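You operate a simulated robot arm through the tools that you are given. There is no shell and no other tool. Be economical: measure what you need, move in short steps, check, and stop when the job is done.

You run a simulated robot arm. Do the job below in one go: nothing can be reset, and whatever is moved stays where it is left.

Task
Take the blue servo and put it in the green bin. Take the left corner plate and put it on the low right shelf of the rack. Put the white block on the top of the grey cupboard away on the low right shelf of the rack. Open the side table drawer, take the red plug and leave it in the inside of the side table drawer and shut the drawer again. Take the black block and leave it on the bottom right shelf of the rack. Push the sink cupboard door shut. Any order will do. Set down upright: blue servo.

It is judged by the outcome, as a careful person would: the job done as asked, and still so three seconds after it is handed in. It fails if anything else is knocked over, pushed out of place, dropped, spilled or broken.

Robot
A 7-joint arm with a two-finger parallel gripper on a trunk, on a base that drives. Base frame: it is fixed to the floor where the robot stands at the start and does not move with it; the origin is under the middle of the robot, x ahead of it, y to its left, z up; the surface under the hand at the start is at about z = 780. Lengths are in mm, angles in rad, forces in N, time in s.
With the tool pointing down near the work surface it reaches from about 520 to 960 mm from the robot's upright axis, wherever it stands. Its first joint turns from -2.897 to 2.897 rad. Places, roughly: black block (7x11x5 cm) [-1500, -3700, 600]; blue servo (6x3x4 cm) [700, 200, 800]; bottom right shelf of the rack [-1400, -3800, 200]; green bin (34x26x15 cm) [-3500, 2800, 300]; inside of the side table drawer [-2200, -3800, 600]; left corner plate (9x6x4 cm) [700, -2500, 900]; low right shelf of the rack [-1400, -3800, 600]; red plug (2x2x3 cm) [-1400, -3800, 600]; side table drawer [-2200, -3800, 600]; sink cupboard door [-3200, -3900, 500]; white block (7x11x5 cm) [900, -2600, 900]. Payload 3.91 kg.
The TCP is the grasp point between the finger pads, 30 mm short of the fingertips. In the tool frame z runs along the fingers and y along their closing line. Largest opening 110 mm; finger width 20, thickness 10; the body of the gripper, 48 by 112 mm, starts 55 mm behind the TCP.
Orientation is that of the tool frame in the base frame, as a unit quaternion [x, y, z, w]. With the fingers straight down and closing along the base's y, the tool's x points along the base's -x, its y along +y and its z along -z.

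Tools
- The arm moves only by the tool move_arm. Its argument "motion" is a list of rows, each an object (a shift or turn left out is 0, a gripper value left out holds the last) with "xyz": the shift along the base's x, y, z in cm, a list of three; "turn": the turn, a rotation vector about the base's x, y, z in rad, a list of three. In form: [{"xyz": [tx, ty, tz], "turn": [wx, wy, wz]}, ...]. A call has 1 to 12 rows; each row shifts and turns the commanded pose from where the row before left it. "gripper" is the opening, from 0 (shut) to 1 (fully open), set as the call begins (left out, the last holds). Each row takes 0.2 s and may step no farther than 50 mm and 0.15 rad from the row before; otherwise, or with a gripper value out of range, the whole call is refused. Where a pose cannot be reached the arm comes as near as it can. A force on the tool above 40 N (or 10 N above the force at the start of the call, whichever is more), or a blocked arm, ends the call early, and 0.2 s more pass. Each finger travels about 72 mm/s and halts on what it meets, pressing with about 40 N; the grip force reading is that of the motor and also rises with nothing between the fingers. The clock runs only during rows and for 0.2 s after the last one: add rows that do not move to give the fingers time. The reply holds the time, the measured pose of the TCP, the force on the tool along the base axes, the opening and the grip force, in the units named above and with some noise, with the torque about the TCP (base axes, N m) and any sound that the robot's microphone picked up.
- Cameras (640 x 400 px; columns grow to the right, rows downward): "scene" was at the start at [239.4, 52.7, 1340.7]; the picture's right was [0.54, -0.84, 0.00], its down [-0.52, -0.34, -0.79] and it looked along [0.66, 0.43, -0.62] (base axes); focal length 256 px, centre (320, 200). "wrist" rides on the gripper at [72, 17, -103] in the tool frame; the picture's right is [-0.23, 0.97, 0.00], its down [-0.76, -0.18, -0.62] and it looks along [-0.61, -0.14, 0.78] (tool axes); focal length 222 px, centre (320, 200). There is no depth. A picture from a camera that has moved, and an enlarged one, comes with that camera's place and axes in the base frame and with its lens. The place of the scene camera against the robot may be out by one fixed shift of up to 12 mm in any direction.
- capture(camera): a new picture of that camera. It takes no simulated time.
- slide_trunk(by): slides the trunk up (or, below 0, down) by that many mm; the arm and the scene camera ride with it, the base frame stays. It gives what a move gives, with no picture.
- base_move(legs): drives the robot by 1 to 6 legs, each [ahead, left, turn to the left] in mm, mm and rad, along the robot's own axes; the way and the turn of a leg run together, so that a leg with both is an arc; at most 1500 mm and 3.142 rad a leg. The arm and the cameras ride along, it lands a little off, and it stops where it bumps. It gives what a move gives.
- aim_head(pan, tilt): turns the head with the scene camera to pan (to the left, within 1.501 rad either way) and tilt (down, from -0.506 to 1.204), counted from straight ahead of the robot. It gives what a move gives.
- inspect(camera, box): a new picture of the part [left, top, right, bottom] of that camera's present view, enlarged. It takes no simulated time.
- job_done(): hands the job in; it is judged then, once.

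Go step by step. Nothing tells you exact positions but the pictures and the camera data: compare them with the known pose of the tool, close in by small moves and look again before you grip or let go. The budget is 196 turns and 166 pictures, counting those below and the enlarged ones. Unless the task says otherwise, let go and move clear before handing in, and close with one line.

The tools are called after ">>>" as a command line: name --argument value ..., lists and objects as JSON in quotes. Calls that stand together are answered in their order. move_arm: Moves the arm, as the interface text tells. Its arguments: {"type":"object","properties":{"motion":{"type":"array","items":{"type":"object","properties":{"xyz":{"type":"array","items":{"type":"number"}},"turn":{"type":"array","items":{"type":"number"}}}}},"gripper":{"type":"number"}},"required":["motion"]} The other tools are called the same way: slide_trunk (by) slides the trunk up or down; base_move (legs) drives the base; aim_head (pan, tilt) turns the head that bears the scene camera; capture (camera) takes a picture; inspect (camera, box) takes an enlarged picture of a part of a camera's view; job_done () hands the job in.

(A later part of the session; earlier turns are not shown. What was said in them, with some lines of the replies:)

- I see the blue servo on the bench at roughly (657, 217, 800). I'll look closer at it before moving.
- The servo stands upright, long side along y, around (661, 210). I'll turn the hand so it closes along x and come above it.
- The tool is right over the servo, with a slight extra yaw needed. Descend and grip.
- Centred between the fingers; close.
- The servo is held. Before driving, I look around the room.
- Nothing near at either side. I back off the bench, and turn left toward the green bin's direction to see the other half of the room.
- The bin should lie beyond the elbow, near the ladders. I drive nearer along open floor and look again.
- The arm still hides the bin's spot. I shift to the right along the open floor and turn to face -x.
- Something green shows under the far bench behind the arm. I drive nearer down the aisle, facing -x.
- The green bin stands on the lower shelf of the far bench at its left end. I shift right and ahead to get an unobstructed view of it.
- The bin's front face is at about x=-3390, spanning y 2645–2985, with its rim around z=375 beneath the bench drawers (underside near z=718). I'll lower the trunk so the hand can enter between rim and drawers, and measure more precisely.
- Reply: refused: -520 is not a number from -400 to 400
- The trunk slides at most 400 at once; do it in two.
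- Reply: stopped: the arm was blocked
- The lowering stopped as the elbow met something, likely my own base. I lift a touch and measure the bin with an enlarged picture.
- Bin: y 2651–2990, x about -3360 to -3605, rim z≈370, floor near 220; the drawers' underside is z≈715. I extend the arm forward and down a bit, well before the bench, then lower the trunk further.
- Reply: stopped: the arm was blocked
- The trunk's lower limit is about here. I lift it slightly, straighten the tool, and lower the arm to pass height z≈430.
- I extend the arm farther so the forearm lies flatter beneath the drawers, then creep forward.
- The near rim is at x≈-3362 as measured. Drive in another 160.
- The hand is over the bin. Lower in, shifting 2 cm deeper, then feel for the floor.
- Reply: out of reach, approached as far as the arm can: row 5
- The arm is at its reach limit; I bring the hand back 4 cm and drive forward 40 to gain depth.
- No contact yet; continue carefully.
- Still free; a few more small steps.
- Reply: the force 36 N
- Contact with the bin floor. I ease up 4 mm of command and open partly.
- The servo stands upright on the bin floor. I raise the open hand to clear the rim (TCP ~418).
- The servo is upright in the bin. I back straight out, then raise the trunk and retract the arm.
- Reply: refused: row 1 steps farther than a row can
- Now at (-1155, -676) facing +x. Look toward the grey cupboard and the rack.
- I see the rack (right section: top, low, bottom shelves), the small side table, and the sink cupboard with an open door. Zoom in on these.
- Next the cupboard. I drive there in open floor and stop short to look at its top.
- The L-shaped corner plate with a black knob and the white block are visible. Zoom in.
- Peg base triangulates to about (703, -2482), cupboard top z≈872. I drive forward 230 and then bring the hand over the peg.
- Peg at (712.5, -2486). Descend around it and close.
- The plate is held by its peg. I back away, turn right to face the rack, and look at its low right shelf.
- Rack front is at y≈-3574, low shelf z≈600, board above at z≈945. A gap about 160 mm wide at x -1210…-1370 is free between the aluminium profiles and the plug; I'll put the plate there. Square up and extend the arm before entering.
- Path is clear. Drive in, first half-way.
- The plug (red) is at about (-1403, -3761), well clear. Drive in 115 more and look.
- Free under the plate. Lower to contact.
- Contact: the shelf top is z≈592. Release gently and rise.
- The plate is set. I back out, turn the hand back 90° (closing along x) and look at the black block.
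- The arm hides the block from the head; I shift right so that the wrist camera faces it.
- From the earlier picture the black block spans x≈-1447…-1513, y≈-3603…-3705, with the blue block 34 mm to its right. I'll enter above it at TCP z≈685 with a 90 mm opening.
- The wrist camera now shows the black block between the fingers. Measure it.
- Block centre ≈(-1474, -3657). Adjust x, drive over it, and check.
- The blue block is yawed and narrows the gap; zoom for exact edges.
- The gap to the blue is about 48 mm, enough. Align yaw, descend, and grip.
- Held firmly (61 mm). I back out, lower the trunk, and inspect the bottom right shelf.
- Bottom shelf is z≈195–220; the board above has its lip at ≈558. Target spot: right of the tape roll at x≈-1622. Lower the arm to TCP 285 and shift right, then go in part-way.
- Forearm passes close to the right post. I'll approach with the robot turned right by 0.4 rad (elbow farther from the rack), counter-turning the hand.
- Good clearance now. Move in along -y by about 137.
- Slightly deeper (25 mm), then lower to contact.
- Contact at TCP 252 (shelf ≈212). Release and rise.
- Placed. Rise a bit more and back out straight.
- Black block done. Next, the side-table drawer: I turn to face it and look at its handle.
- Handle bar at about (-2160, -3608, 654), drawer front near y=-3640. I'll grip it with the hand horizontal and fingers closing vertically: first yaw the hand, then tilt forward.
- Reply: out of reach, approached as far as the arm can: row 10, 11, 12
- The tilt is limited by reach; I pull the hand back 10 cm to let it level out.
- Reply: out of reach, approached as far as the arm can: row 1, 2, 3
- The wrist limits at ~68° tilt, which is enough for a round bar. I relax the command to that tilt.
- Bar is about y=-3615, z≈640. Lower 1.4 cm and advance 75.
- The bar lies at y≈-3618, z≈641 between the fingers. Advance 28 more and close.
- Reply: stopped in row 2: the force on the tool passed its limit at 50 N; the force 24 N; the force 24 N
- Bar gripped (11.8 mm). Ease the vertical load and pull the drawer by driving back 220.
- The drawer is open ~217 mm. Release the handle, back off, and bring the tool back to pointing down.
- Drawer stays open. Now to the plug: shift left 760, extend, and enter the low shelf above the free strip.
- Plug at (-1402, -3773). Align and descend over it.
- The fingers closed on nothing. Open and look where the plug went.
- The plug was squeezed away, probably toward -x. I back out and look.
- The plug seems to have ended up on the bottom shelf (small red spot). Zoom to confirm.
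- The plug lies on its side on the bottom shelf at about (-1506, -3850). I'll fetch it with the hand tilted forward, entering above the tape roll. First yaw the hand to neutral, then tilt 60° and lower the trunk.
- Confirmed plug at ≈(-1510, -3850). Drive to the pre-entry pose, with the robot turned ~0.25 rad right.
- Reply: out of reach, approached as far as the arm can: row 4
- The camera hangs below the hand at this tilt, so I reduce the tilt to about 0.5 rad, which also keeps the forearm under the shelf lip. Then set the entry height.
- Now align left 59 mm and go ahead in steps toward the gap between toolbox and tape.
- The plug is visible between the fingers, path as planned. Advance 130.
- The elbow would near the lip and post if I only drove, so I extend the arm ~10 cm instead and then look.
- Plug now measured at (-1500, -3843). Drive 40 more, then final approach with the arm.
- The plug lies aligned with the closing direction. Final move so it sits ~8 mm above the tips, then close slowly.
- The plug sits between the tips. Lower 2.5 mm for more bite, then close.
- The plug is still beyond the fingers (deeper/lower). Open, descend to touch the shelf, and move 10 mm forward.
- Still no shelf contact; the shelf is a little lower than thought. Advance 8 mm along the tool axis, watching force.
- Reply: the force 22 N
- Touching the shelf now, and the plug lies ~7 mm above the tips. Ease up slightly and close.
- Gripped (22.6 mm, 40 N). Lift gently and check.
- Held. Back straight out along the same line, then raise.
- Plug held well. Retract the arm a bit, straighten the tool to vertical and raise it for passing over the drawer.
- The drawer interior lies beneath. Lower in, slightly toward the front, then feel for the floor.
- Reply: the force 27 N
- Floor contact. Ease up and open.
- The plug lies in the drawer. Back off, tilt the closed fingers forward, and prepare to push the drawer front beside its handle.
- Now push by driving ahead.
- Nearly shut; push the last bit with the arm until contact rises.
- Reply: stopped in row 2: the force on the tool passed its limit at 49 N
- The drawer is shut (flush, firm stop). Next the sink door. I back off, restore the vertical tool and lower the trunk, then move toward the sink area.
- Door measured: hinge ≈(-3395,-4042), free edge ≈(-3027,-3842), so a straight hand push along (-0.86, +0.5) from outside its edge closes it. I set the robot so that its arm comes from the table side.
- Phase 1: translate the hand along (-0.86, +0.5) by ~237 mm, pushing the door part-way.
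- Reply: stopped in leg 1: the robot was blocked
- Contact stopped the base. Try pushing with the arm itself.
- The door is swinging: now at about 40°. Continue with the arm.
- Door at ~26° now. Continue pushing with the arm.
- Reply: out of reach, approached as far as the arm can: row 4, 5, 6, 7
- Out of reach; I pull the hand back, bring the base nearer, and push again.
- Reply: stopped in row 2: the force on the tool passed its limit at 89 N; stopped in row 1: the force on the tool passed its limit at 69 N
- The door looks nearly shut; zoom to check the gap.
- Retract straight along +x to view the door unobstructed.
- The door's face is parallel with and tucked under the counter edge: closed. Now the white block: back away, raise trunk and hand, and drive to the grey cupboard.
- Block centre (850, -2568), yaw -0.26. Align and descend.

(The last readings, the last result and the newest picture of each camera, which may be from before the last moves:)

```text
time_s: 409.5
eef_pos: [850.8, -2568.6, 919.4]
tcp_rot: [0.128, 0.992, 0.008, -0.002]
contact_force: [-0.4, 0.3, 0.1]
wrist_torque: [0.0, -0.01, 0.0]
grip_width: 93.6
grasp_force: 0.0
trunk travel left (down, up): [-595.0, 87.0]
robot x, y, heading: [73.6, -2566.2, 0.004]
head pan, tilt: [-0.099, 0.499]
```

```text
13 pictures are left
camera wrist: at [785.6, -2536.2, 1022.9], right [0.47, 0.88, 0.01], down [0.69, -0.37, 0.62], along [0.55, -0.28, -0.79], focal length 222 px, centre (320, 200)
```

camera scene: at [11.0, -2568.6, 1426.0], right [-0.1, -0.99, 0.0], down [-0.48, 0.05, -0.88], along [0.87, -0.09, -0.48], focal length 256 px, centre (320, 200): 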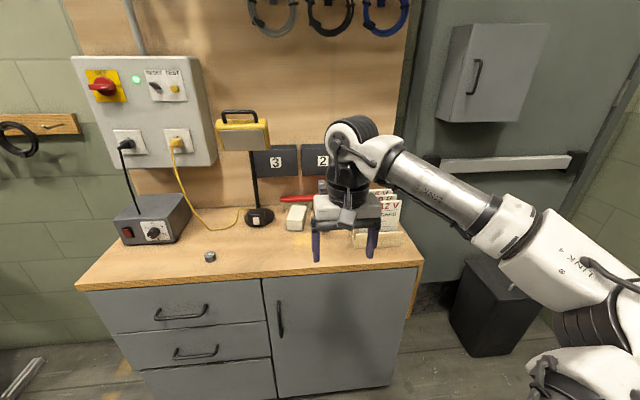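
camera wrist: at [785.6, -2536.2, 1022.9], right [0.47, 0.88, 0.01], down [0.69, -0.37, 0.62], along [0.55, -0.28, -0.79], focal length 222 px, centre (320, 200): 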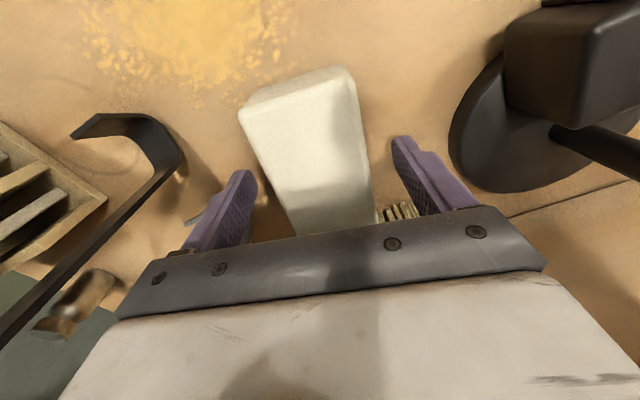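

>>> move_arm --motion '[{"xyz": [0, 0, -0.6]}, {"xyz": [0, 0, 0]}]'

>>> move_arm --motion '[{"xyz": [0, 0, 0]}, {"xyz": [0, 0, 0]}, {"xyz": [0, 0, 0]}, {"xyz": [0, 0, 0]}, {"xyz": [0, 0, 0]}]' --gripper 0

>>> move_arm --motion '[{"xyz": [0, 0, 2]}, {"xyz": [0, 0, 3]}, {"xyz": [0, 0, 4]}, {"xyz": [0, 0, 4]}, {"xyz": [0, 0, 4]}, {"xyz": [-2, 0, 3]}, {"xyz": [0, 0, 0]}]'

>>> capture --camera "wrist"

```text
time_s: 410.1
eef_pos: [850.0, -2569.3, 913.5]
tcp_rot: [0.129, 0.992, 0.007, 0.0]
contact_force: [0.5, -0.8, 0.1]
wrist_torque: [0.02, 0.04, 0.03]
grip_width: 93.5
grasp_force: 0.0
trunk travel left (down, up): [-595.0, 87.0]
robot x, y, heading: [75.4, -2566.1, -0.003]
head pan, tilt: [-0.099, 0.499]
```

```text
time_s: 411.3
eef_pos: [851.2, -2569.2, 914.4]
tcp_rot: [0.128, 0.992, 0.007, -0.001]
contact_force: [-0.7, -0.7, 0.7]
wrist_torque: [0.02, 0.05, 0.05]
grip_width: 61.7
grasp_force: 39.5
trunk travel left (down, up): [-595.0, 87.0]
robot x, y, heading: [74.4, -2564.2, -0.003]
head pan, tilt: [-0.099, 0.499]
```

```text
time_s: 412.9
eef_pos: [830.5, -2567.7, 1113.4]
tcp_rot: [0.128, 0.992, 0.007, -0.002]
contact_force: [0.3, 0.2, -0.2]
wrist_torque: [0.03, 0.01, 0.01]
grip_width: 61.1
grasp_force: 40.3
trunk travel left (down, up): [-595.0, 87.0]
robot x, y, heading: [74.7, -2563.0, -0.005]
head pan, tilt: [-0.099, 0.499]
```

```text
12 pictures are left
camera wrist: at [764.9, -2534.6, 1217.1], right [0.47, 0.88, 0.01], down [0.69, -0.37, 0.62], along [0.55, -0.28, -0.79], focal length 222 px, centre (320, 200)
```

wrist: 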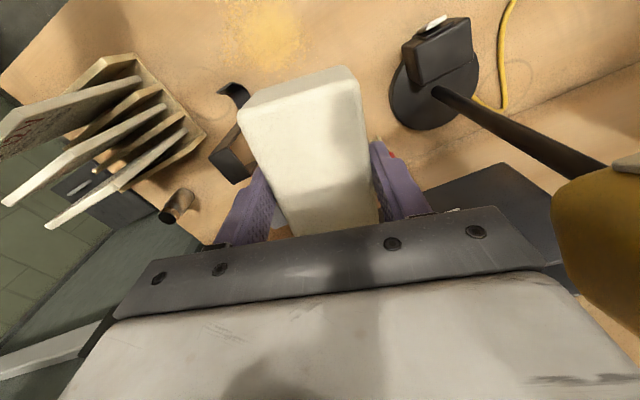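

The white block is held. Back away, turn to the rack, lower and extend.

>>> base_move --legs '[[-1500, 0, 0], [0, 0, -1.57]]'

>>> slide_trunk --by -285

>>> move_arm --motion '[{"xyz": [0, -2.7, -3], "turn": [0, 0, 0.05]}, {"xyz": [0, -2.7, -3], "turn": [0, 0, 0.05]}, {"xyz": [0, -2.7, -3], "turn": [0, 0, 0.05]}, {"xyz": [0, -2.7, -3], "turn": [0, 0, 0.05]}, {"xyz": [0, -2.7, -3], "turn": [0, 0, 0.05]}, {"xyz": [0, 0, -1], "turn": [0, 0, 0]}, {"xyz": [0, 0, 0]}]'

```text
time_s: 424.1
eef_pos: [-1326.8, -3353.7, 1114.1]
tcp_rot: [0.758, 0.652, 0.006, 0.004]
contact_force: [-0.1, -0.4, 0.4]
wrist_torque: [-0.01, -0.01, -0.03]
grip_width: 60.8
grasp_force: 40.0
trunk travel left (down, up): [-595.0, 87.0]
robot x, y, heading: [-1406.4, -2603.8, -1.467]
head pan, tilt: [-0.099, 0.499]
```

```text
time_s: 426.9
eef_pos: [-1327.6, -3354.3, 829.0]
tcp_rot: [0.758, 0.652, 0.006, 0.004]
contact_force: [0.0, -0.1, -1.5]
wrist_torque: [0.0, 0.01, 0.0]
grip_width: 60.8
grasp_force: 40.1
trunk travel left (down, up): [-310.0, 372.0]
robot x, y, heading: [-1406.3, -2605.2, -1.462]
head pan, tilt: [-0.099, 0.499]
```

```text
time_s: 428.5
eef_pos: [-1325.4, -3490.7, 663.9]
tcp_rot: [0.671, 0.741, 0.007, 0.003]
contact_force: [0.8, 0.2, 0.2]
wrist_torque: [-0.01, 0.0, -0.04]
grip_width: 60.5
grasp_force: 40.1
trunk travel left (down, up): [-310.0, 372.0]
robot x, y, heading: [-1405.0, -2602.9, -1.457]
head pan, tilt: [-0.099, 0.499]
```

>>> base_move --legs '[[-40, 0, 0], [0, 0, -0.11], [0, -30, 0]]'

>>> aim_head --pan 0.0 --tilt 0.4

>>> capture --camera "wrist"

>>> capture --camera "scene"

```text
time_s: 430.5
eef_pos: [-1457.2, -3453.6, 664.5]
tcp_rot: [0.711, 0.703, 0.007, 0.004]
contact_force: [0.1, -1.2, -0.2]
wrist_torque: [0.0, -0.01, -0.01]
grip_width: 60.5
grasp_force: 40.1
trunk travel left (down, up): [-310.0, 372.0]
robot x, y, heading: [-1436.0, -2566.4, -1.577]
head pan, tilt: [-0.099, 0.499]
```

```text
time_s: 431.1
eef_pos: [-1458.6, -3452.9, 664.4]
tcp_rot: [0.712, 0.703, 0.006, 0.003]
contact_force: [0.2, 0.1, -0.5]
wrist_torque: [-0.01, 0.01, 0.01]
grip_width: 60.8
grasp_force: 40.0
trunk travel left (down, up): [-310.0, 372.0]
robot x, y, heading: [-1438.7, -2566.8, -1.575]
head pan, tilt: [0.0, 0.4]
```

```text
11 pictures are left
camera wrist: at [-1440.9, -3381.1, 768.1], right [0.97, -0.24, 0.01], down [-0.2, -0.76, 0.62], along [-0.14, -0.6, -0.79], focal length 222 px, centre (320, 200)
```

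wrist: 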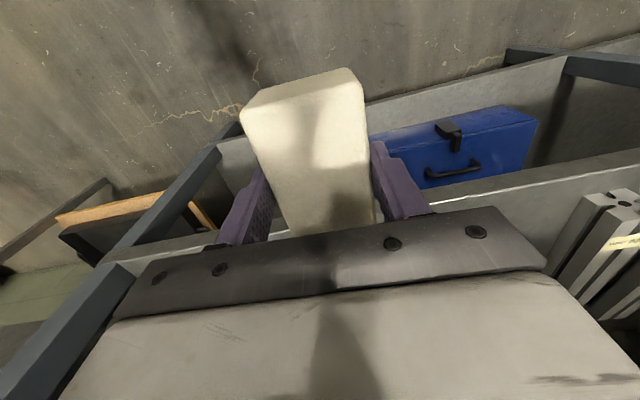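

```text
10 pictures are left
camera scene: at [-1442.7, -2819.1, 1150.0], right [-1.0, 0.01, 0.0], down [0.0, 0.39, -0.92], along [-0.01, -0.92, -0.39], focal length 256 px, centre (320, 200)
```

scene: 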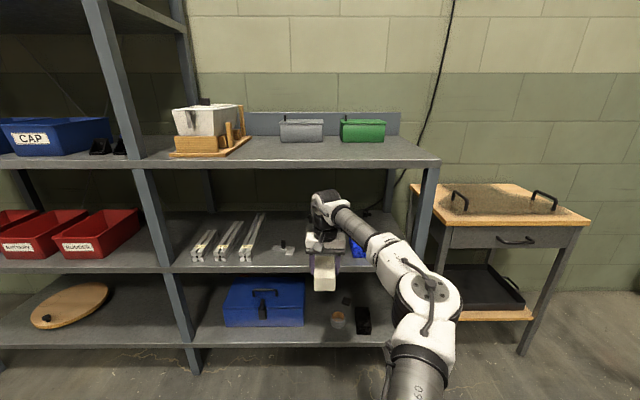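

Path clear and the drawer is visibly shut. Drive in 200 and check.

>>> base_move --legs '[[203, 5, 0]]'

>>> capture --camera "wrist"

```text
time_s: 432.8
eef_pos: [-1448.5, -3654.9, 664.5]
tcp_rot: [0.709, 0.705, 0.006, 0.004]
contact_force: [0.2, 0.5, -0.9]
wrist_torque: [-0.02, 0.0, 0.01]
grip_width: 61.0
grasp_force: 39.8
trunk travel left (down, up): [-310.0, 372.0]
robot x, y, heading: [-1434.2, -2764.7, -1.572]
head pan, tilt: [0.0, 0.4]
```

```text
9 pictures are left
camera wrist: at [-1431.8, -3582.7, 768.2], right [0.97, -0.23, 0.01], down [-0.19, -0.76, 0.62], along [-0.13, -0.6, -0.79], focal length 222 px, centre (320, 200)
```

wrist: 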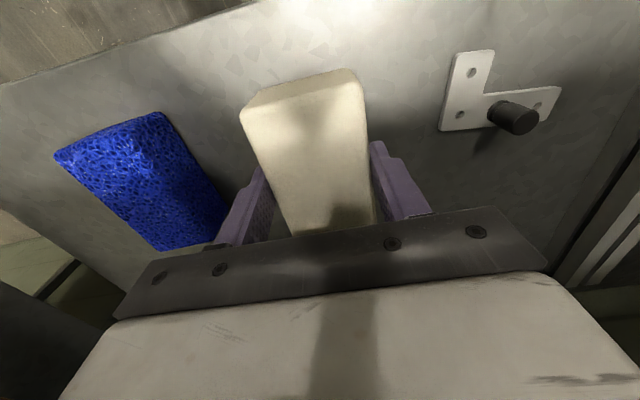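

Clear spot between plate and blue block. Lower to contact (expected TCP ≈ 634).

>>> move_arm --motion '[{"xyz": [0, 0, -1]}, {"xyz": [0, 0, -1]}, {"xyz": [0, 0, -0.6]}, {"xyz": [0, 0, 0]}]'

>>> move_arm --motion '[{"xyz": [0, 0, -0.3]}, {"xyz": [0, 0, -0.3]}, {"xyz": [0, 0, 0]}]'

```text
time_s: 433.8
eef_pos: [-1447.3, -3654.9, 640.4]
tcp_rot: [0.709, 0.705, 0.006, 0.003]
contact_force: [-0.1, 0.8, 0.6]
wrist_torque: [-0.02, -0.01, -0.03]
grip_width: 60.6
grasp_force: 39.8
trunk travel left (down, up): [-310.0, 372.0]
robot x, y, heading: [-1433.0, -2766.9, -1.572]
head pan, tilt: [0.0, 0.4]
```

```text
time_s: 434.6
eef_pos: [-1447.2, -3654.4, 635.2]
tcp_rot: [0.71, 0.705, 0.006, 0.005]
contact_force: [0.4, 3.2, 10.1]
wrist_torque: [0.29, 0.33, -0.11]
grip_width: 60.6
grasp_force: 40.1
trunk travel left (down, up): [-310.0, 372.0]
robot x, y, heading: [-1433.7, -2762.5, -1.57]
head pan, tilt: [0.0, 0.4]
```

Contact as expected. Release, rise a little, and look.

>>> move_arm --motion '[{"xyz": [0, 0, 0]}, {"xyz": [0, 0, 0]}, {"xyz": [0, 0, 0]}]' --gripper 0.72

>>> move_arm --motion '[{"xyz": [0, 0, 2]}, {"xyz": [0, 0, 2]}, {"xyz": [0, 0, 1]}, {"xyz": [0, 0, 0]}]'

>>> capture --camera "wrist"

```text
time_s: 435.4
eef_pos: [-1449.0, -3655.0, 633.4]
tcp_rot: [0.709, 0.705, 0.006, 0.003]
contact_force: [-0.6, -0.4, 0.3]
wrist_torque: [0.0, 0.0, 0.01]
grip_width: 79.4
grasp_force: 0.0
trunk travel left (down, up): [-310.0, 372.0]
robot x, y, heading: [-1435.5, -2764.9, -1.568]
head pan, tilt: [0.0, 0.4]
```

```text
time_s: 436.4
eef_pos: [-1448.2, -3655.4, 685.1]
tcp_rot: [0.71, 0.704, 0.006, 0.004]
contact_force: [0.1, -0.1, 0.4]
wrist_torque: [0.0, 0.01, -0.04]
grip_width: 79.2
grasp_force: 0.1
trunk travel left (down, up): [-310.0, 372.0]
robot x, y, heading: [-1433.0, -2765.1, -1.573]
head pan, tilt: [0.0, 0.4]
```

```text
8 pictures are left
camera wrist: at [-1431.7, -3583.7, 787.6], right [0.97, -0.23, 0.01], down [-0.19, -0.76, 0.62], along [-0.13, -0.6, -0.79], focal length 222 px, centre (320, 200)
```

wrist: 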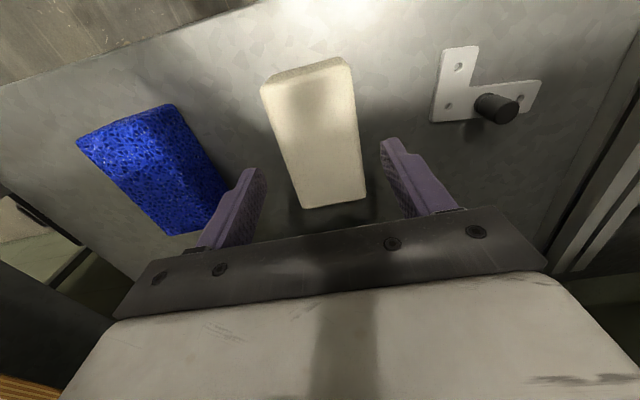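

The white block stands well. Back out and check the drawer and the sink door once more from here.

>>> base_move --legs '[[-450, 0, 0]]'

>>> aim_head --pan -0.7 --tilt 0.35

>>> capture --camera "scene"

```text
time_s: 439.0
eef_pos: [-1448.9, -3220.4, 683.7]
tcp_rot: [0.709, 0.705, 0.006, 0.004]
contact_force: [-0.1, -0.6, -0.3]
wrist_torque: [0.02, 0.01, -0.03]
grip_width: 79.1
grasp_force: 0.1
trunk travel left (down, up): [-310.0, 372.0]
robot x, y, heading: [-1433.4, -2328.1, -1.57]
head pan, tilt: [0.0, 0.4]
```

```text
time_s: 440.1
eef_pos: [-1448.2, -3219.7, 683.2]
tcp_rot: [0.709, 0.705, 0.006, 0.004]
contact_force: [-0.2, 0.4, 0.9]
wrist_torque: [0.03, -0.01, -0.03]
grip_width: 79.3
grasp_force: 0.0
trunk travel left (down, up): [-310.0, 372.0]
robot x, y, heading: [-1434.2, -2328.9, -1.574]
head pan, tilt: [-0.7, 0.351]
```

```text
7 pictures are left
camera scene: at [-1496.6, -2564.7, 1154.6], right [-0.77, 0.64, 0.0], down [0.22, 0.26, -0.94], along [-0.6, -0.72, -0.34], focal length 256 px, centre (320, 200)
```

scene: 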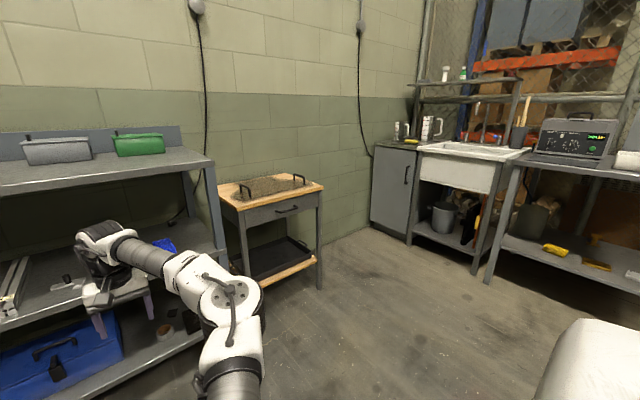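

>>> inspect --camera "scene" --box '[350, 120, 450, 260]'

>>> inspect --camera "scene" --box '[200, 160, 340, 290]'

```text
2.86 times, centred on (400, 190) of scene
camera zoom: at [-1496.6, -2564.7, 1154.6], right [-0.77, 0.64, 0.0], down [0.22, 0.26, -0.94], along [-0.6, -0.72, -0.34], focal length 732 px, centre (91, 229)
```

zoom: 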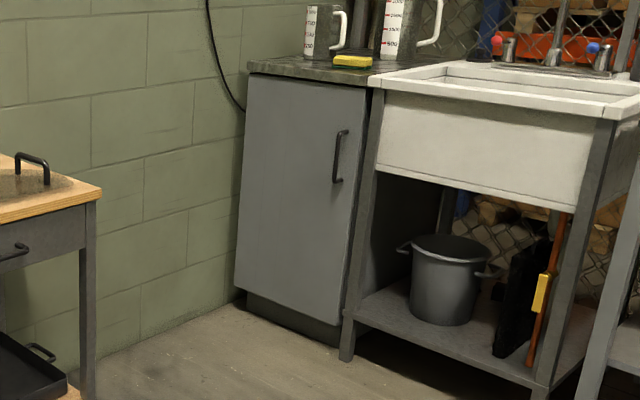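

```text
3.08 times, centred on (270, 225) of scene
camera zoom: at [-1496.6, -2564.7, 1154.6], right [-0.77, 0.64, 0.0], down [0.22, 0.26, -0.94], along [-0.6, -0.72, -0.34], focal length 788 px, centre (474, 123)
```

zoom: 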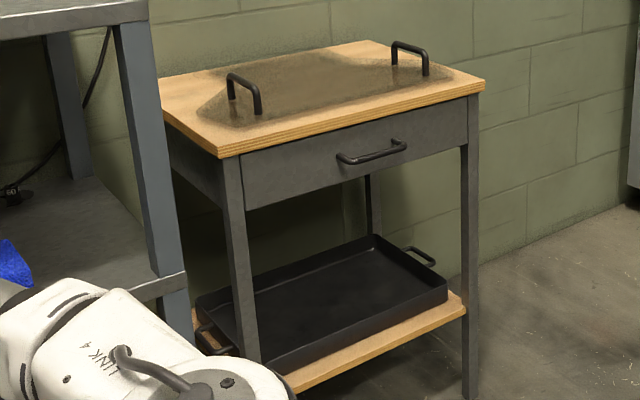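

The sink door and the drawer both look flush shut, and every item is where it was asked to be. The hand is clear, so I'm handing in.

>>> job_done

```text
The job is handed in.
```

All six tasks are done and handed in. The red plug slipped out of the gripper once and fell to the rack's bottom shelf, but I picked it up and put it in the drawer before shutting it.
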